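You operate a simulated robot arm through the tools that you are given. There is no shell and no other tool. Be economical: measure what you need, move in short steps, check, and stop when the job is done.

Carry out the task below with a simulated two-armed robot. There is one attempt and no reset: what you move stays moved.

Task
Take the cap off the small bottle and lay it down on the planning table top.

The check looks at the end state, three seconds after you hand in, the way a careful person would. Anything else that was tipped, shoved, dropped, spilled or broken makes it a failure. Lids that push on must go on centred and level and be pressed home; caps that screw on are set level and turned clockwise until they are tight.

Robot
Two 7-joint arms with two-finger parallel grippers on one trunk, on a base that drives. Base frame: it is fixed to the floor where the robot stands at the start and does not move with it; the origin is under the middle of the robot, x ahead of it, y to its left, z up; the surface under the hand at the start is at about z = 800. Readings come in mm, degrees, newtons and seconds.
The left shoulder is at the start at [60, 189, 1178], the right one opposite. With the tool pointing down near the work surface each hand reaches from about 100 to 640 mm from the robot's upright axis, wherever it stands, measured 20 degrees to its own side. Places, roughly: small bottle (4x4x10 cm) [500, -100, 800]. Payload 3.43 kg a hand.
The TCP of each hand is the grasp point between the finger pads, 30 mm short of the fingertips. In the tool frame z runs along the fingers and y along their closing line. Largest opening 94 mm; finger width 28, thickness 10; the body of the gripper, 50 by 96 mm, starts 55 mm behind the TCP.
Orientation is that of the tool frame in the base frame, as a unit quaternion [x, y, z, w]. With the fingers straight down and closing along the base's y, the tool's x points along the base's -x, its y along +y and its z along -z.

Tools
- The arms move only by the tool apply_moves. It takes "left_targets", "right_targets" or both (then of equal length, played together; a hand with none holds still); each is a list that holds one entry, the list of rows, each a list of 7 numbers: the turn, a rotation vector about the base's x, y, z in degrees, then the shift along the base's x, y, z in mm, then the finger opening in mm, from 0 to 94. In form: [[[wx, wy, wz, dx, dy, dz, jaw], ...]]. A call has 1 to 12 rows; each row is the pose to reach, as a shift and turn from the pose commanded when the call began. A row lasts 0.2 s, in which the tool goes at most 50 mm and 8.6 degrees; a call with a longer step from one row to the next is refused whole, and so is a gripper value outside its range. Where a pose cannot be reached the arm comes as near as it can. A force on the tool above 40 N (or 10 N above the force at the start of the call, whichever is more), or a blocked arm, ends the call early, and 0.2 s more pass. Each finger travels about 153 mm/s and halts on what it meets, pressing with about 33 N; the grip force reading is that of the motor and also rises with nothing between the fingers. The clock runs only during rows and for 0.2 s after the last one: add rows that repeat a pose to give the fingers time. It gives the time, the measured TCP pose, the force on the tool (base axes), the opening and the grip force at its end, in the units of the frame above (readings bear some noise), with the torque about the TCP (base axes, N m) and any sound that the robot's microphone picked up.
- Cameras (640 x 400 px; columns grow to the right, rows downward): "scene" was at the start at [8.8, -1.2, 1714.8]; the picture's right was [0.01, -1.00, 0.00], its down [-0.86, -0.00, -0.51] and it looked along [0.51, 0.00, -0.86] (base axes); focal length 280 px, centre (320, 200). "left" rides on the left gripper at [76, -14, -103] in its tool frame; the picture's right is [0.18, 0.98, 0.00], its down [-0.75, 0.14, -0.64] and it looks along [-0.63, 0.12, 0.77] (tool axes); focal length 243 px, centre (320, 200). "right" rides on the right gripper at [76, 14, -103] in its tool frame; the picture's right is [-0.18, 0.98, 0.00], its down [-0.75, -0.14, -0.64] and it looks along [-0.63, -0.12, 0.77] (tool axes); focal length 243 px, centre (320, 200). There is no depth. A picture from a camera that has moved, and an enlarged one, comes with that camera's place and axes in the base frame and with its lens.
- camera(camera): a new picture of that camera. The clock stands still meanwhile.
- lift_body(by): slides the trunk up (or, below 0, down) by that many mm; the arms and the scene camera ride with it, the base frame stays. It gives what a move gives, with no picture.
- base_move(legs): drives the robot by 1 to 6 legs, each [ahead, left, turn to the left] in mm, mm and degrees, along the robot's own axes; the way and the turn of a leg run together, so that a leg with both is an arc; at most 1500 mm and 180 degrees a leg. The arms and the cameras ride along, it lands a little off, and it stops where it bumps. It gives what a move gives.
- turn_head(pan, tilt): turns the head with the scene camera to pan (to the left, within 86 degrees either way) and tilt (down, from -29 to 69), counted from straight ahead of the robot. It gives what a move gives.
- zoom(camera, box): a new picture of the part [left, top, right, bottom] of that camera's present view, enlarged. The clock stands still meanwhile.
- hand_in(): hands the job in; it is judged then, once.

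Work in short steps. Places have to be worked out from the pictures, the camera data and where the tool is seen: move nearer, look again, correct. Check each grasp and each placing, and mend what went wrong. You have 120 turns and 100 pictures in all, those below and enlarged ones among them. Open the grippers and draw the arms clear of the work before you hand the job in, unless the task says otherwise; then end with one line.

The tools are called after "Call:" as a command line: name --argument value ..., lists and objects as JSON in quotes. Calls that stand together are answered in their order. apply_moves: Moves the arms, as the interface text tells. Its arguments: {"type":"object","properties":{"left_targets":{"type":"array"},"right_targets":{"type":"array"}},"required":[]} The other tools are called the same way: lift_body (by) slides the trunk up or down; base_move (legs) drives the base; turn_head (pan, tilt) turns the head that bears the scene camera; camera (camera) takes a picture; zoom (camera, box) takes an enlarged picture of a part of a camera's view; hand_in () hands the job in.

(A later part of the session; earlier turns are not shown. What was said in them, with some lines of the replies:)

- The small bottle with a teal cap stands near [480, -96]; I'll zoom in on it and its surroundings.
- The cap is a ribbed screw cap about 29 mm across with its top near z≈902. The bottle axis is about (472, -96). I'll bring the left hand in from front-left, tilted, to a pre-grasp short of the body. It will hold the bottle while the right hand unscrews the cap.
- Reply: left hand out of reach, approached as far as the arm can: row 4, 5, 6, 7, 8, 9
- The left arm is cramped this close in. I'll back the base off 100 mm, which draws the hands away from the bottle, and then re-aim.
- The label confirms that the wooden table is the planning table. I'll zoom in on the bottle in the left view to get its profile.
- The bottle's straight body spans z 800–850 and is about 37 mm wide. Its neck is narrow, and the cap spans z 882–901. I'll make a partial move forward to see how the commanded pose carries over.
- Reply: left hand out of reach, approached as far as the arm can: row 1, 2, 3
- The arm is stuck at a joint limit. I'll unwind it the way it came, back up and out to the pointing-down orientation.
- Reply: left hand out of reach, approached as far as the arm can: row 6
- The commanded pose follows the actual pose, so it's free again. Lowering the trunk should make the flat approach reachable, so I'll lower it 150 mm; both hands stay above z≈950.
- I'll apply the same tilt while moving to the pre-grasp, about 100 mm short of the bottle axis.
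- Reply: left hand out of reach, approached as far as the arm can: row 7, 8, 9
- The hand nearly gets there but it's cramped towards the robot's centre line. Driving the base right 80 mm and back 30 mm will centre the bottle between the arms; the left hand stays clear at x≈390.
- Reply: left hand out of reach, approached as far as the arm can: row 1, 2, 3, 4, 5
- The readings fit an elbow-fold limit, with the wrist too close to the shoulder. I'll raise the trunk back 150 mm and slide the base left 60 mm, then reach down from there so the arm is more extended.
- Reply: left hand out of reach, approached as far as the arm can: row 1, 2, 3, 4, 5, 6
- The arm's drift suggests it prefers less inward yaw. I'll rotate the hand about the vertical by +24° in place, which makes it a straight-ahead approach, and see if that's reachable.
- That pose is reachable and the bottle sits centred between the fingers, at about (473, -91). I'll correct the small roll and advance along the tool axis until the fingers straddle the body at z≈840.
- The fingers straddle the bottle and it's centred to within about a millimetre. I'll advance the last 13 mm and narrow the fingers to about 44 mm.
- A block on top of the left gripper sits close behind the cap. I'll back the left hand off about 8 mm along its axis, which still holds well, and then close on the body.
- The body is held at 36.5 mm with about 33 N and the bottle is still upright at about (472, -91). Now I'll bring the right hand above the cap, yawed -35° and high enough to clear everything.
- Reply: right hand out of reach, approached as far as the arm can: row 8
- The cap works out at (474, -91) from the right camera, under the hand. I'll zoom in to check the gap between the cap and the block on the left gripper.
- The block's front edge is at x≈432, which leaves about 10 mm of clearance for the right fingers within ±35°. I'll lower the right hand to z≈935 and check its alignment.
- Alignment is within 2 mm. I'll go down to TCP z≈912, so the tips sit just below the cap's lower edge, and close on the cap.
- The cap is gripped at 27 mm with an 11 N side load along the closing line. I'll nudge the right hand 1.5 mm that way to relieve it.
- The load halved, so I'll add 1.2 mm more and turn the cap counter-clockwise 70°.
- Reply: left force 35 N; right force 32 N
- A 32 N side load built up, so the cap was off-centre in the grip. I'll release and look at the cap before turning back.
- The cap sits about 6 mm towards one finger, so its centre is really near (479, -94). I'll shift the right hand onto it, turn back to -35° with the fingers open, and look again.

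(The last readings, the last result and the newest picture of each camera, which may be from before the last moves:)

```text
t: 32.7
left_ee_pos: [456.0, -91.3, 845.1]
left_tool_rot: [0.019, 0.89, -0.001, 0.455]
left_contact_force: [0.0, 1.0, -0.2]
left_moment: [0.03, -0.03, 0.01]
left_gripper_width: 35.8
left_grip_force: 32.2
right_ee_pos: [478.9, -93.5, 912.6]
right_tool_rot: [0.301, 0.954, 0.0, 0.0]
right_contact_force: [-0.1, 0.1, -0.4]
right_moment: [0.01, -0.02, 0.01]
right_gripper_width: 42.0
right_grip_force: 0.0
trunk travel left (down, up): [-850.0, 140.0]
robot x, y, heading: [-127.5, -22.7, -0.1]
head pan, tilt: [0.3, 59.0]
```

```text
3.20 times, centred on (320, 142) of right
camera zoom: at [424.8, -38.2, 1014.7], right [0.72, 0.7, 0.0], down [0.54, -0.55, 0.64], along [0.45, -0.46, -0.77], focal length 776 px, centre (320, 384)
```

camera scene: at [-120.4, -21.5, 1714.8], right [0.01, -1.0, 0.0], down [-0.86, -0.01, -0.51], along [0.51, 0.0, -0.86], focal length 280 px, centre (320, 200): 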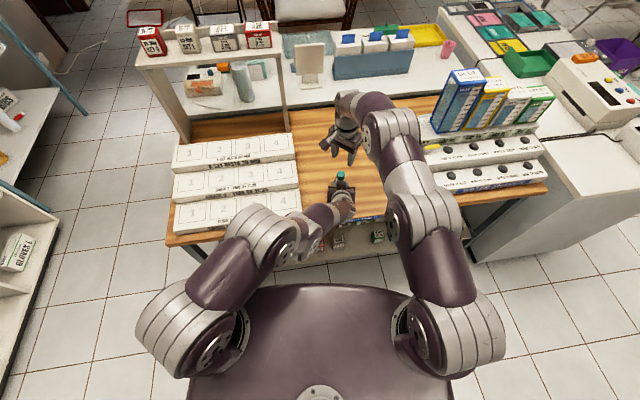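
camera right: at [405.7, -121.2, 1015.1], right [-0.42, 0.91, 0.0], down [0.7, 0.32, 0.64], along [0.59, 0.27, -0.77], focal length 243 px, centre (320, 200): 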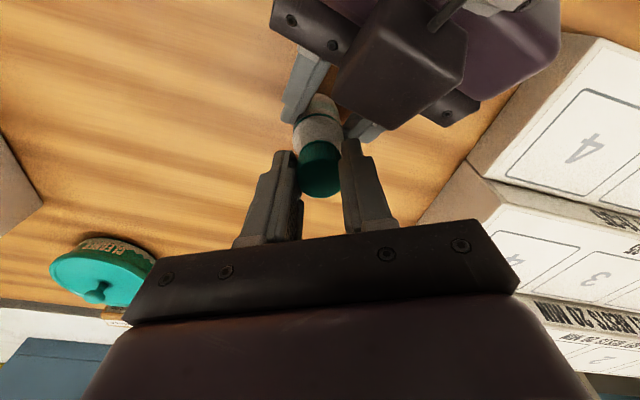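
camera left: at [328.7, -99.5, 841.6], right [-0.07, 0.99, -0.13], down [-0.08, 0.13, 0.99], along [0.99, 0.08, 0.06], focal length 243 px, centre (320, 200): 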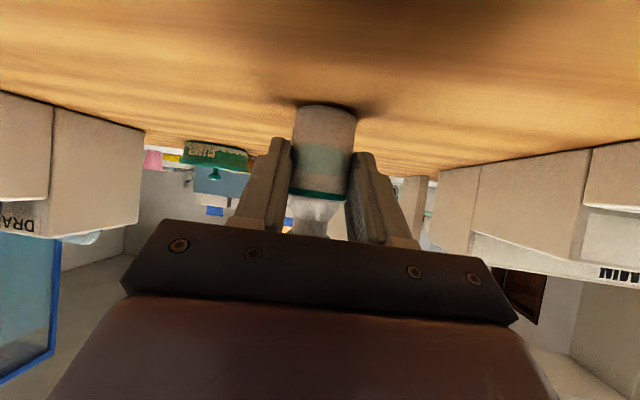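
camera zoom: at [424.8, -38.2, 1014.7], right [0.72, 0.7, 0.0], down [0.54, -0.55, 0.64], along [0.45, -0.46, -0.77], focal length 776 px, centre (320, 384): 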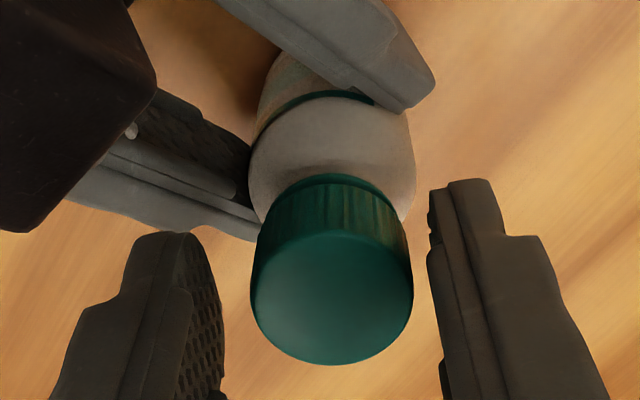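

Combining both views puts the cap axis at (481, -93.4). I'll shift 2 mm, grip, and check the force.

Call:
apply_moves --right_targets '[[[0, 0, 0, 2, 0, 0, 38], [0, 0, 0, 2, 0, 0, 32], [0, 0, 0, 2, 0, 0, 26], [0, 0, 0, 2, 0, 0, 20], [0, 0, 0, 2, 0, 0, 20]]]'

```text
t: 33.9
left_ee_pos: [456.5, -91.0, 842.9]
left_tool_rot: [0.02, 0.89, -0.002, 0.455]
left_contact_force: [-5.0, -6.5, 0.4]
left_moment: [0.14, -0.22, -0.15]
left_gripper_width: 35.8
left_grip_force: 33.2
right_ee_pos: [480.7, -93.6, 913.7]
right_tool_rot: [0.3, 0.954, 0.001, 0.002]
right_contact_force: [5.3, 5.9, -0.3]
right_moment: [0.29, -0.15, 0.02]
right_gripper_width: 27.1
right_grip_force: 33.1
trunk travel left (down, up): [-850.0, 140.0]
robot x, y, heading: [-125.9, -21.9, 0.1]
head pan, tilt: [0.3, 59.0]
```

The side load is 8 N. I'll turn the cap 35° counter-clockwise and read the forces.

Call:
apply_moves --right_targets '[[[0, 0, 0, 0.5, 0.8, 0, 20], [0, 0, 7, 0.5, 0.8, 0, 20], [0, 0, 14, 0.5, 0.8, 0, 20], [0, 0, 21, 0.5, 0.8, 0, 20], [0, 0, 28, 0.5, 0.8, 0.2, 20], [0, 0, 35, 0.5, 0.8, 0.3, 20]]]'

```text
t: 35.3
left_ee_pos: [455.7, -90.5, 844.7]
left_tool_rot: [0.02, 0.89, -0.002, 0.455]
left_contact_force: [-13.9, -5.6, 3.3]
left_moment: [0.18, -0.31, -0.16]
left_gripper_width: 35.8
left_grip_force: 32.7
right_ee_pos: [479.8, -92.4, 913.6]
right_tool_rot: [-0.001, 1.0, 0.001, 0.002]
right_contact_force: [14.6, 6.8, -1.4]
right_moment: [0.21, -0.77, 0.01]
right_gripper_width: 26.8
right_grip_force: 33.6
trunk travel left (down, up): [-850.0, 140.0]
robot x, y, heading: [-130.6, -21.3, -0.1]
head pan, tilt: [0.3, 59.0]
```

The load points +x, so I'll follow it by (2, 0.8) mm while turning another 35°.

Call:
apply_moves --right_targets '[[[0, 0, 0, 1, 0.4, 0, 20], [0, 0, 0, 2, 0.8, 0, 20], [0, 0, 7, 2, 0.8, 0, 20], [0, 0, 14, 2, 0.8, 0, 20], [0, 0, 21, 2, 0.8, 0, 20], [0, 0, 28, 2, 0.8, 0.2, 20], [0, 0, 35, 2, 0.8, 0.3, 20]]]'

Call:
zoom --camera "right" --box '[220, 80, 420, 205]'

```text
t: 36.9
left_ee_pos: [457.4, -90.3, 843.7]
left_tool_rot: [0.018, 0.89, 0.0, 0.455]
left_contact_force: [-15.1, -10.4, 2.6]
left_moment: [0.09, -0.21, -0.25]
left_gripper_width: 35.7
left_grip_force: 33.1
right_ee_pos: [479.9, -92.8, 913.7]
right_tool_rot: [-0.301, 0.954, 0.001, 0.001]
right_contact_force: [16.2, 10.0, -1.3]
right_moment: [0.55, -0.89, -0.01]
right_gripper_width: 26.8
right_grip_force: 33.3
right hand out of reach, approached as far as the arm can: row 2, 3, 4, 5, 6, 7
trunk travel left (down, up): [-850.0, 140.0]
robot x, y, heading: [-124.5, -20.1, -0.3]
head pan, tilt: [0.3, 59.0]
```

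```text
3.20 times, centred on (320, 142) of right
camera zoom: at [409.7, -125.2, 1016.0], right [-0.42, 0.91, 0.0], down [0.7, 0.32, 0.64], along [0.58, 0.27, -0.77], focal length 776 px, centre (320, 384)
```

zoom: 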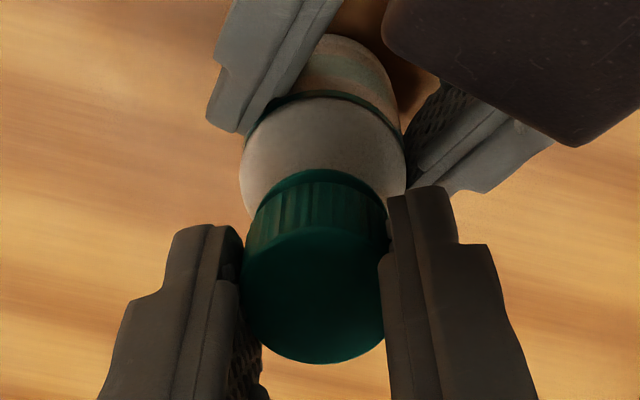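

The right arm is at its reach limit around x≈480, but the cap is centred and the loads are modest. I'll release, swing back, regrip and turn again.

Call:
apply_moves --right_targets '[[[0, 0, 0, 0, 0, 0, 32], [0, 0, 0, 0, 0, 0, 40], [0, 0, -8, 0, 0, 0, 40], [0, 0, -16, 0, 0, 0, 40], [0, 0, -24, 0, 0, 0, 40], [0, 0, -32, 0, 0, 0, 40], [0, 0, -40, 0, 0, 0, 40], [0, 0, -48, 0, 0, 0, 40], [0, 0, -56, 0, 0, 0, 40], [0, 0, -63, 0, 0, 0, 40], [0, 0, -70, 0, 0, 0, 40]]]'

Call:
zoom --camera "right" --box '[220, 80, 420, 205]'

```text
t: 39.3
left_ee_pos: [456.5, -91.9, 846.3]
left_tool_rot: [0.019, 0.89, -0.001, 0.455]
left_contact_force: [-0.3, 0.2, 0.0]
left_moment: [0.03, 0.04, -0.02]
left_gripper_width: 35.9
left_grip_force: 32.8
right_ee_pos: [479.9, -93.0, 913.8]
right_tool_rot: [0.302, 0.953, -0.001, 0.0]
right_contact_force: [0.7, -0.1, 0.1]
right_moment: [0.01, 0.02, 0.0]
right_gripper_width: 40.0
right_grip_force: 0.0
trunk travel left (down, up): [-850.0, 140.0]
robot x, y, heading: [-131.0, -20.6, 0.3]
head pan, tilt: [0.3, 59.0]
```

```text
3.20 times, centred on (320, 142) of right
camera zoom: at [426.0, -37.6, 1016.0], right [0.72, 0.7, 0.0], down [0.54, -0.55, 0.64], along [0.45, -0.46, -0.77], focal length 776 px, centre (320, 384)
```

zoom: 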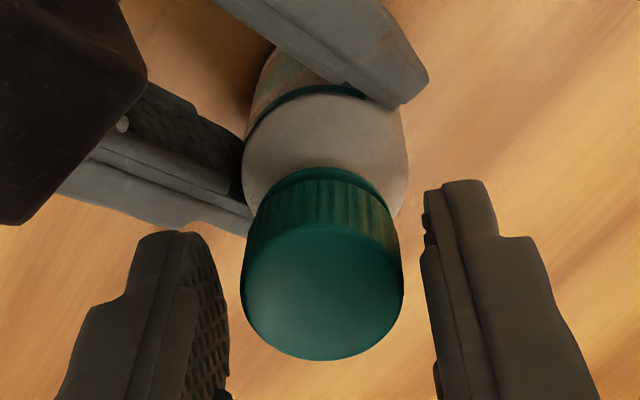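

The cap is well centred. I'll grip and turn 70° in one go.

Call:
apply_moves --right_targets '[[[0, 0, 0, -0.3, -0.4, 0, 28], [0, 0, 0, -0.3, -0.4, 0, 20], [0, 0, 0, -0.3, -0.4, 0, 20], [0, 0, 8, 0, 0, 0, 20], [0, 0, 16, 0, 0, 0, 20], [0, 0, 24, 0, 0, 0, 20], [0, 0, 32, 0, 0, 0.2, 20], [0, 0, 40, 0, 0, 0.3, 20], [0, 0, 48, 0, 0, 0.4, 20], [0, 0, 56, 0, 0, 0.5, 20], [0, 0, 63, 0, 0, 0.6, 20], [0, 0, 70, 0, 0, 0.6, 20]]]'

Call:
apply_moves --right_targets '[[[0, 0, 0, 0, 0, 0, 32], [0, 0, 0, 0, 0, 0, 40], [0, 0, -8, 0, 0, 0, 40], [0, 0, -16, 0, 0, 0, 40], [0, 0, -24, 0, 0, 0, 40], [0, 0, -32, 0, 0, 0, 40], [0, 0, -40, 0, 0, 0, 40], [0, 0, -48, 0, 0, 0, 40], [0, 0, -56, 0, 0, 0, 40], [0, 0, -63, 0, 0, 0, 40], [0, 0, -70, 0, 0, 0, 40]]]'

Call:
zoom --camera "right" --box '[220, 80, 420, 205]'

```text
t: 41.9
left_ee_pos: [457.3, -91.1, 845.4]
left_tool_rot: [0.018, 0.89, -0.001, 0.455]
left_contact_force: [-1.7, 0.8, -0.4]
left_moment: [0.01, -0.04, 0.03]
left_gripper_width: 35.6
left_grip_force: 33.4
right_ee_pos: [479.6, -93.7, 913.4]
right_tool_rot: [-0.302, 0.953, 0.0, -0.001]
right_contact_force: [1.1, -0.2, 0.5]
right_moment: [-0.04, -0.02, -0.03]
right_gripper_width: 26.9
right_grip_force: 33.3
trunk travel left (down, up): [-850.0, 140.0]
robot x, y, heading: [-127.4, -22.2, 0.2]
head pan, tilt: [0.3, 59.0]
```

```text
t: 44.3
left_ee_pos: [456.5, -91.1, 845.0]
left_tool_rot: [0.02, 0.89, -0.002, 0.455]
left_contact_force: [0.3, 0.7, -0.2]
left_moment: [0.0, 0.02, 0.0]
left_gripper_width: 35.7
left_grip_force: 33.3
right_ee_pos: [479.1, -92.8, 913.0]
right_tool_rot: [0.301, 0.954, 0.0, 0.0]
right_contact_force: [-1.1, -0.3, 0.1]
right_moment: [0.02, 0.0, 0.01]
right_gripper_width: 39.8
right_grip_force: 0.0
trunk travel left (down, up): [-850.0, 140.0]
robot x, y, heading: [-129.5, -20.1, 0.2]
head pan, tilt: [0.3, 59.0]
```

```text
3.20 times, centred on (320, 142) of right
camera zoom: at [425.9, -37.5, 1015.8], right [0.72, 0.7, 0.0], down [0.54, -0.55, 0.64], along [0.45, -0.46, -0.77], focal length 776 px, centre (320, 384)
```

zoom: 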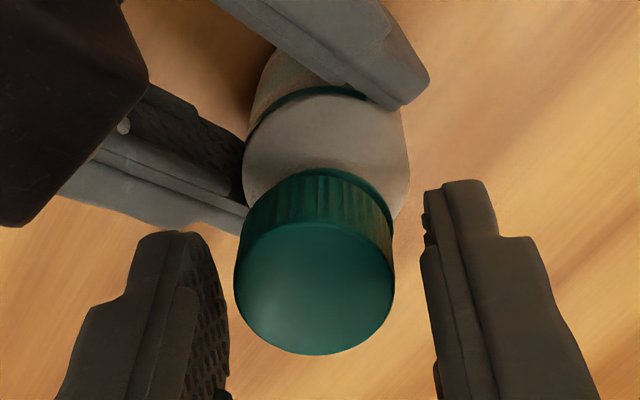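

The loads have dropped to about 1 N and the cap looks slightly shifted on its ring, so it is loose. I'll recentre by -2 mm, grip and turn another 70° while rising 2 mm, watching the vertical force.

Call:
apply_moves --right_targets '[[[0, 0, 0, -1.1, -1.6, 0, 28], [0, 0, 0, -1.1, -1.6, 0, 20], [0, 0, 0, -1.1, -1.6, 0, 20], [0, 0, 8, -1, -1, 0, 20], [0, 0, 16, -0.5, -0.5, 0.2, 20], [0, 0, 24, 0, 0, 0.4, 20], [0, 0, 32, 0, 0, 0.6, 20], [0, 0, 40, 0, 0, 0.8, 20], [0, 0, 48, 0, 0, 1, 20], [0, 0, 56, 0, 0, 1.2, 20], [0, 0, 63, 0, 0, 1.6, 20], [0, 0, 70, 0, 0, 2, 20]]]'

Call:
zoom --camera "right" --box '[220, 80, 420, 205]'

```text
t: 46.9
left_ee_pos: [458.2, -90.8, 845.0]
left_tool_rot: [0.018, 0.89, -0.001, 0.455]
left_contact_force: [0.2, 0.0, 0.4]
left_moment: [0.01, 0.01, -0.02]
left_gripper_width: 35.6
left_grip_force: 33.0
right_ee_pos: [479.6, -92.6, 915.8]
right_tool_rot: [-0.301, 0.954, 0.0, 0.0]
right_contact_force: [0.1, 0.5, 0.2]
right_moment: [0.02, 0.03, -0.02]
right_gripper_width: 26.9
right_grip_force: 32.7
trunk travel left (down, up): [-850.0, 140.0]
robot x, y, heading: [-125.8, -23.0, 0.1]
head pan, tilt: [0.3, 59.0]
```

```text
3.20 times, centred on (320, 142) of right
camera zoom: at [409.3, -125.5, 1018.1], right [-0.42, 0.91, 0.0], down [0.7, 0.32, 0.64], along [0.58, 0.27, -0.77], focal length 776 px, centre (320, 384)
```

zoom: 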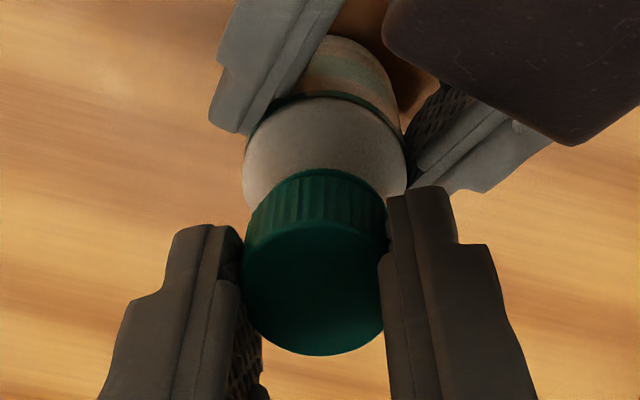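

Forces are zero, so the cap is free. I'll lift slowly by 10 mm and then check both hands.

Call:
apply_moves --right_targets '[[[0, 0, 0, 0, 0, 2, 20], [0, 0, 0, 0, 0, 4, 20], [0, 0, 0, 0, 0, 7, 20], [0, 0, 0, 0, 0, 11, 20], [0, 0, 0, 0, 0, 15, 20]]]'

Call:
zoom --camera "right" --box '[220, 80, 420, 205]'

Call:
camera --camera "left"

```text
t: 48.1
left_ee_pos: [456.8, -91.0, 844.8]
left_tool_rot: [0.018, 0.89, -0.001, 0.455]
left_contact_force: [-1.1, -0.5, 0.8]
left_moment: [0.0, 0.04, 0.03]
left_gripper_width: 35.6
left_grip_force: 33.0
right_ee_pos: [479.3, -92.5, 930.3]
right_tool_rot: [-0.3, 0.954, 0.0, 0.0]
right_contact_force: [-0.4, -0.4, -0.6]
right_moment: [0.0, 0.0, -0.03]
right_gripper_width: 26.7
right_grip_force: 33.3
trunk travel left (down, up): [-850.0, 140.0]
robot x, y, heading: [-129.2, -21.6, 0.1]
head pan, tilt: [0.3, 59.0]
```

```text
3.20 times, centred on (320, 142) of right
camera zoom: at [409.0, -124.7, 1033.2], right [-0.41, 0.91, 0.0], down [0.7, 0.32, 0.64], along [0.58, 0.27, -0.77], focal length 776 px, centre (320, 384)
```

zoom: 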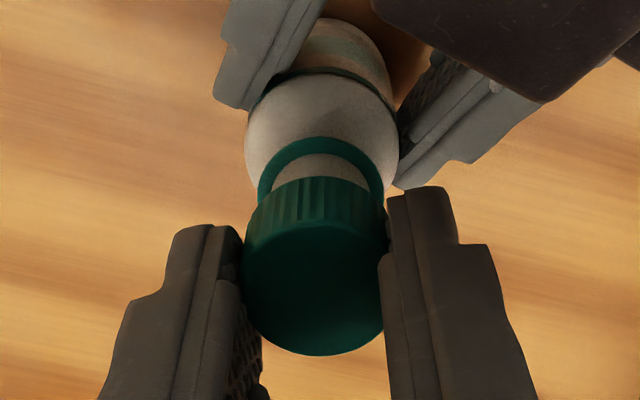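

```text
59 pictures are left
camera left: at [328.6, -99.6, 841.2], right [-0.07, 0.99, -0.13], down [-0.07, 0.13, 0.99], along [0.99, 0.08, 0.06], focal length 243 px, centre (320, 200)
```

left: 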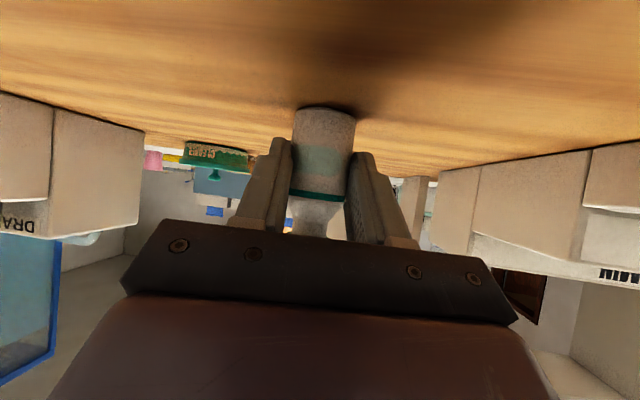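

The cap is off: the neck ring stayed on and the bottle is upright and held. I'll lift clear and carry the cap to open tabletop around (460, -205).

Call:
apply_moves --right_targets '[[[0, 0, 0, 0, 0, 25, 20], [0, 0, 0, 0, 0, 50, 20], [0, 0, -7, -4, -25, 55, 20], [0, 0, -14, -8, -50, 55, 20], [0, 0, -21, -12, -75, 45, 20], [0, 0, -28, -16, -95, 20, 20], [0, 0, -35, -19, -112, -10, 20], [0, 0, -35, -19, -112, -40, 20], [0, 0, -35, -19, -112, -65, 20], [0, 0, -35, -19, -112, -75, 20], [0, 0, -35, -19, -112, -75, 20]]]'

Call:
camera --camera "right"

Call:
camera --camera "scene"

```text
t: 50.5
left_ee_pos: [456.5, -91.7, 845.7]
left_tool_rot: [0.019, 0.89, -0.001, 0.455]
left_contact_force: [0.4, 0.1, -0.2]
left_moment: [0.04, 0.01, -0.02]
left_gripper_width: 35.9
left_grip_force: 33.2
right_ee_pos: [460.6, -205.9, 855.6]
right_tool_rot: [0.0, 1.0, 0.001, 0.0]
right_contact_force: [-0.6, 0.1, -1.1]
right_moment: [-0.02, 0.02, -0.04]
right_gripper_width: 26.6
right_grip_force: 33.3
trunk travel left (down, up): [-850.0, 140.0]
robot x, y, heading: [-127.3, -18.3, 0.2]
head pan, tilt: [0.3, 59.0]
```

```text
58 pictures are left
camera right: at [384.3, -190.4, 958.2], right [0.18, 0.98, 0.0], down [0.75, -0.14, 0.64], along [0.63, -0.12, -0.77], focal length 243 px, centre (320, 200)
```

right: 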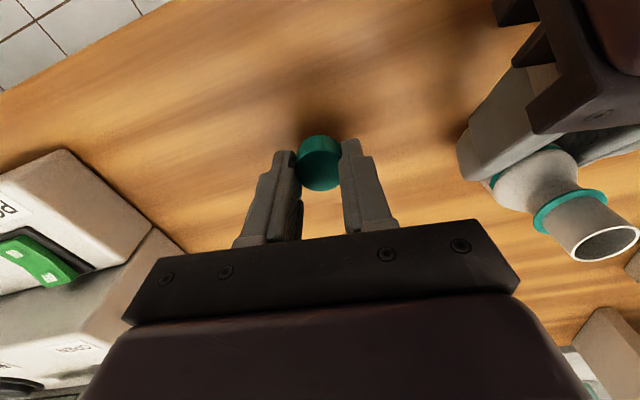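

```text
57 pictures are left
camera scene: at [-120.2, -21.5, 1714.8], right [0.01, -1.0, 0.0], down [-0.86, -0.01, -0.51], along [0.51, 0.0, -0.86], focal length 280 px, centre (320, 200)
```

scene: 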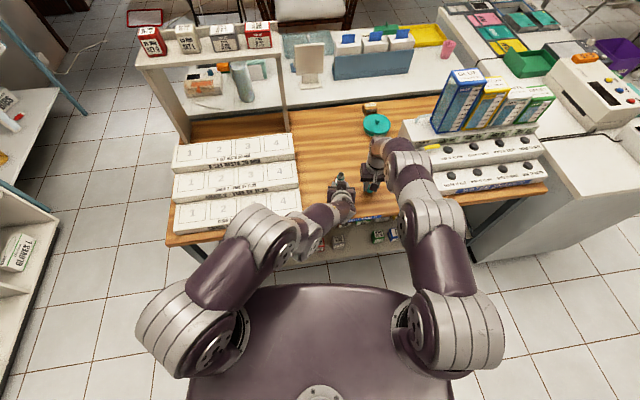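

The table below the cap is clear. I'll lower it slowly to near contact, watching the vertical force.

Call:
apply_moves --right_targets '[[[0, 0, 0, 0, 0, -8, 20], [0, 0, 0, 0, 0, -14, 20], [0, 0, 0, 0, 0, -18, 20], [0, 0, 0, 0, 0, -20, 20], [0, 0, 0, 0, 0, -22, 20], [0, 0, 0, 0, 0, -22, 20]]]'

Call:
zoom --camera "right" --box '[220, 80, 420, 205]'

```text
t: 51.9
left_ee_pos: [456.3, -91.7, 844.3]
left_tool_rot: [0.019, 0.89, -0.002, 0.455]
left_contact_force: [0.4, -0.4, -1.0]
left_moment: [-0.03, 0.04, -0.02]
left_gripper_width: 35.6
left_grip_force: 33.1
right_ee_pos: [460.5, -204.1, 834.4]
right_tool_rot: [0.0, 1.0, 0.0, 0.0]
right_contact_force: [-1.0, 0.3, -0.8]
right_moment: [-0.01, -0.02, 0.0]
right_gripper_width: 26.8
right_grip_force: 32.8
trunk travel left (down, up): [-850.0, 140.0]
robot x, y, heading: [-126.7, -19.9, -0.1]
head pan, tilt: [0.3, 59.0]
```

```text
3.20 times, centred on (320, 142) of right
camera zoom: at [384.3, -190.6, 936.2], right [0.18, 0.98, 0.0], down [0.75, -0.14, 0.64], along [0.63, -0.12, -0.77], focal length 776 px, centre (320, 384)
```

zoom: 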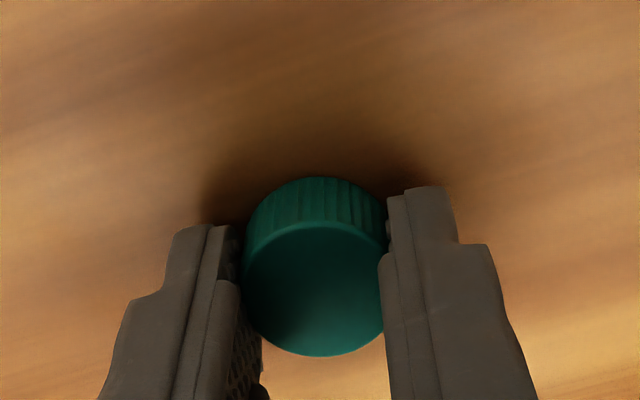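

Nothing has touched yet. I'll go down 1 mm per row for up to 5 mm; the force limit stops it if the contact is firm.

Call:
apply_moves --right_targets '[[[0, 0, 0, 0, 0, -1, 20], [0, 0, 0, 0, 0, -2, 20], [0, 0, 0, 0, 0, -3, 20], [0, 0, 0, 0, 0, -3, 20]]]'

```text
t: 52.9
left_ee_pos: [454.6, -91.2, 845.3]
left_tool_rot: [0.019, 0.89, -0.002, 0.456]
left_contact_force: [-0.2, 0.3, -0.7]
left_moment: [-0.03, 0.0, 0.02]
left_gripper_width: 35.7
left_grip_force: 32.7
right_ee_pos: [460.3, -205.7, 833.1]
right_tool_rot: [0.0, 1.0, 0.0, 0.002]
right_contact_force: [-2.1, -2.0, 13.5]
right_moment: [-0.05, 0.14, 0.0]
right_gripper_width: 26.5
right_grip_force: 32.8
trunk travel left (down, up): [-850.0, 140.0]
robot x, y, heading: [-129.3, -22.4, 0.1]
head pan, tilt: [0.3, 59.0]
```

It has made contact at 13 N. I'll ease up 1 mm and open gently.

Call:
apply_moves --right_targets '[[[0, 0, 0, 0, 0, 1.3, 20], [0, 0, 0, 0, 0, 1.3, 27], [0, 0, 0, 0, 0, 1.3, 29], [0, 0, 0, 0, 0, 1.3, 33], [0, 0, 0, 0, 0, 1.3, 40], [0, 0, 0, 0, 0, 1.3, 48], [0, 0, 0, 0, 0, 1.3, 48]]]'

Call:
zoom --camera "right" --box '[220, 80, 420, 205]'

```text
t: 54.5
left_ee_pos: [456.8, -91.4, 844.6]
left_tool_rot: [0.019, 0.891, -0.001, 0.454]
left_contact_force: [0.3, -0.4, -0.2]
left_moment: [-0.01, 0.02, 0.04]
left_gripper_width: 35.7
left_grip_force: 33.3
right_ee_pos: [460.4, -205.7, 831.0]
right_tool_rot: [0.0, 1.0, 0.0, 0.0]
right_contact_force: [0.1, 0.3, -0.3]
right_moment: [0.03, -0.02, 0.03]
right_gripper_width: 47.9
right_grip_force: 0.0
trunk travel left (down, up): [-850.0, 140.0]
robot x, y, heading: [-127.7, -21.3, -0.1]
head pan, tilt: [0.3, 59.0]
```

```text
3.20 times, centred on (320, 142) of right
camera zoom: at [384.7, -190.5, 934.6], right [0.18, 0.98, 0.0], down [0.75, -0.14, 0.64], along [0.63, -0.12, -0.77], focal length 776 px, centre (320, 384)
```

zoom: 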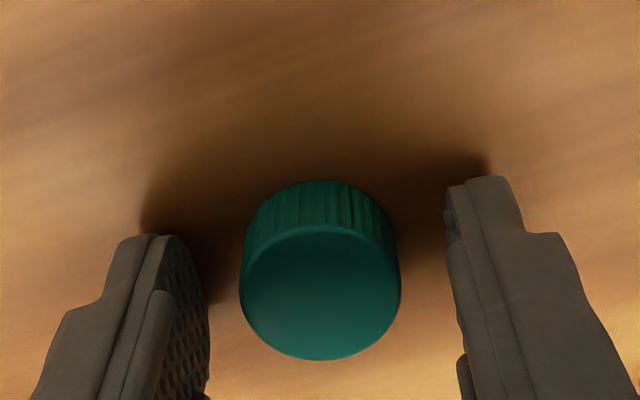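

The cap stands level on the table. I'll raise the right hand straight up and draw it back.

Call:
apply_moves --right_targets '[[[0, 0, 0, 0, 0, 20, 48], [0, 0, 0, 0, 0, 60, 60], [0, 0, 0, 0, 0, 105, 60], [0, 0, 0, 0, 0, 150, 60], [0, 0, 0, 0, 0, 195, 60], [0, 0, 0, -40, -10, 220, 60], [0, 0, 0, -80, -20, 240, 60], [0, 0, 0, -125, -30, 250, 60], [0, 0, 0, -170, -40, 260, 60]]]'

Call:
apply_moves --left_targets '[[[0, 0, 0, 0, 0, 0, 35], [0, 0, 0, 0, 0, 0, 38], [0, 0, 0, 0, 0, 0, 42], [0, 0, 0, 0, 0, 0, 50], [0, 0, 0, 0, 0, 0, 60], [0, 0, 0, 0, 0, 0, 60]]]'

Call:
camera --camera "left"

Call:
zoom --camera "scene" --box '[280, 140, 440, 240]'

```text
t: 56.5
left_ee_pos: [455.6, -90.8, 845.3]
left_tool_rot: [0.019, 0.89, -0.001, 0.455]
left_contact_force: [-0.7, -0.6, 0.0]
left_moment: [0.01, 0.0, 0.0]
left_gripper_width: 35.8
left_grip_force: 32.6
right_ee_pos: [287.2, -246.2, 1092.7]
right_tool_rot: [0.0, 1.0, 0.0, 0.001]
right_contact_force: [-0.4, -0.2, 0.0]
right_moment: [-0.01, 0.0, -0.02]
right_gripper_width: 59.8
right_grip_force: 0.1
trunk travel left (down, up): [-850.0, 140.0]
robot x, y, heading: [-128.4, -18.7, 0.3]
head pan, tilt: [0.3, 59.0]
```

```text
t: 57.9
left_ee_pos: [457.2, -90.9, 844.4]
left_tool_rot: [0.019, 0.89, -0.001, 0.455]
left_contact_force: [-0.5, -0.5, -0.4]
left_moment: [0.02, -0.01, -0.01]
left_gripper_width: 59.9
left_grip_force: 0.1
right_ee_pos: [291.2, -245.7, 1091.1]
right_tool_rot: [0.0, 1.0, 0.0, 0.0]
right_contact_force: [-0.2, -0.2, 0.7]
right_moment: [0.03, 0.02, -0.04]
right_gripper_width: 60.2
right_grip_force: 0.0
trunk travel left (down, up): [-850.0, 140.0]
robot x, y, heading: [-127.4, -19.0, 0.2]
head pan, tilt: [0.3, 59.0]
```

```text
54 pictures are left
camera left: at [328.7, -99.6, 841.1], right [-0.07, 0.99, -0.13], down [-0.07, 0.13, 0.99], along [0.99, 0.08, 0.06], focal length 243 px, centre (320, 200)
```

left: 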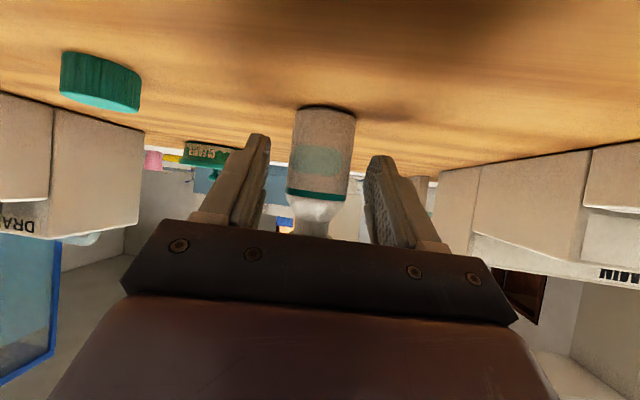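

```text
4.00 times, centred on (360, 190) of scene
camera zoom: at [-120.2, -21.6, 1714.8], right [0.01, -1.0, 0.0], down [-0.86, -0.01, -0.51], along [0.51, 0.0, -0.86], focal length 1121 px, centre (160, 240)
```

zoom: 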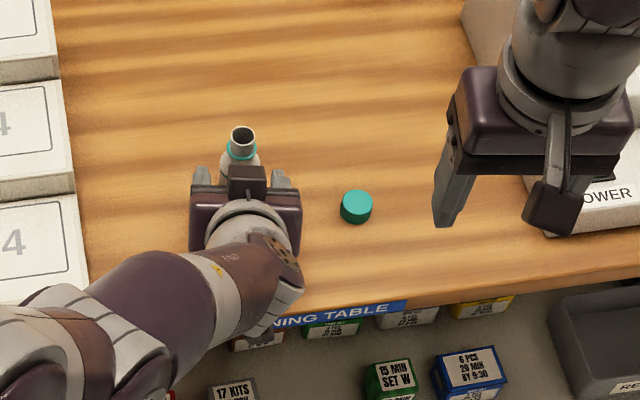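

The bottle stands free and the cap lies on the planning table. I'll withdraw the left hand straight back along its axis and then up.

Call:
apply_moves --left_targets '[[[0, 0, 0, -16, 0.3, 12, 60], [0, 0, 0, -40, 1, 29, 60], [0, 0, 0, -65, 1.5, 47, 60], [0, 0, 0, -95, 2, 68, 60], [0, 0, 0, -115, 2, 100, 60], [0, 0, 0, -120, 5, 140, 60], [0, 0, 0, -120, 10, 180, 60], [0, 0, 0, -120, 10, 180, 60]]]'

Call:
zoom --camera "scene" --box '[280, 120, 440, 240]'

Call:
camera --camera "scene"

```text
t: 59.7
left_ee_pos: [336.3, -80.1, 1026.0]
left_tool_rot: [0.018, 0.89, 0.0, 0.455]
left_contact_force: [0.1, -0.3, -0.2]
left_moment: [-0.02, -0.02, -0.03]
left_gripper_width: 60.0
left_grip_force: 0.0
right_ee_pos: [292.2, -246.3, 1091.1]
right_tool_rot: [0.0, 1.0, 0.0, 0.0]
right_contact_force: [-0.1, 0.1, 0.2]
right_moment: [0.01, 0.02, -0.03]
right_gripper_width: 59.8
right_grip_force: 0.2
trunk travel left (down, up): [-850.0, 140.0]
robot x, y, heading: [-128.9, -20.4, -0.1]
head pan, tilt: [0.3, 59.0]
```

```text
3.33 times, centred on (360, 180) of scene
camera zoom: at [-119.8, -22.1, 1714.8], right [0.01, -1.0, 0.0], down [-0.86, -0.01, -0.51], along [0.51, 0.0, -0.86], focal length 934 px, centre (187, 267)
```

zoom: 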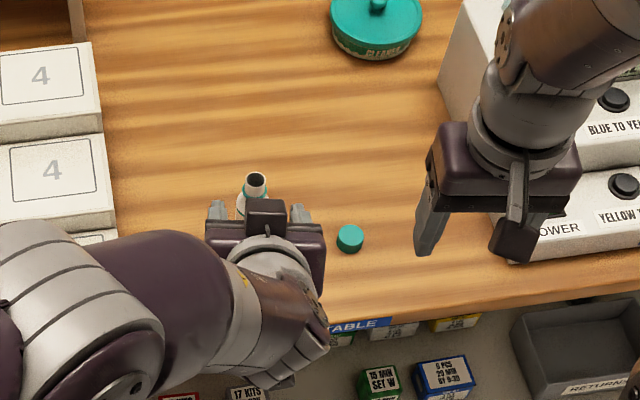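

```text
51 pictures are left
camera scene: at [-119.8, -22.1, 1714.8], right [0.01, -1.0, 0.0], down [-0.86, -0.01, -0.51], along [0.51, 0.0, -0.86], focal length 280 px, centre (320, 200)
```

scene: 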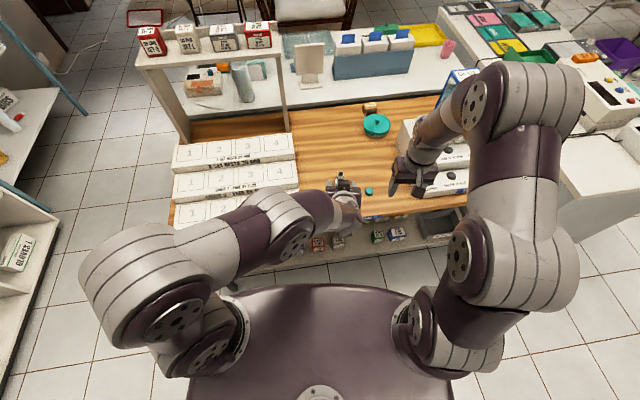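

Both hands are open and clear, the bottle is upright and the cap lies on the planning table with nothing else moved. Handing in.

Call:
hand_in

```text
The job is handed in.
```

I unscrewed the cap from the small bottle and laid it on the planning table. The bottle is still standing upright, nothing else looked disturbed in the last picture, and both hands are open and clear.
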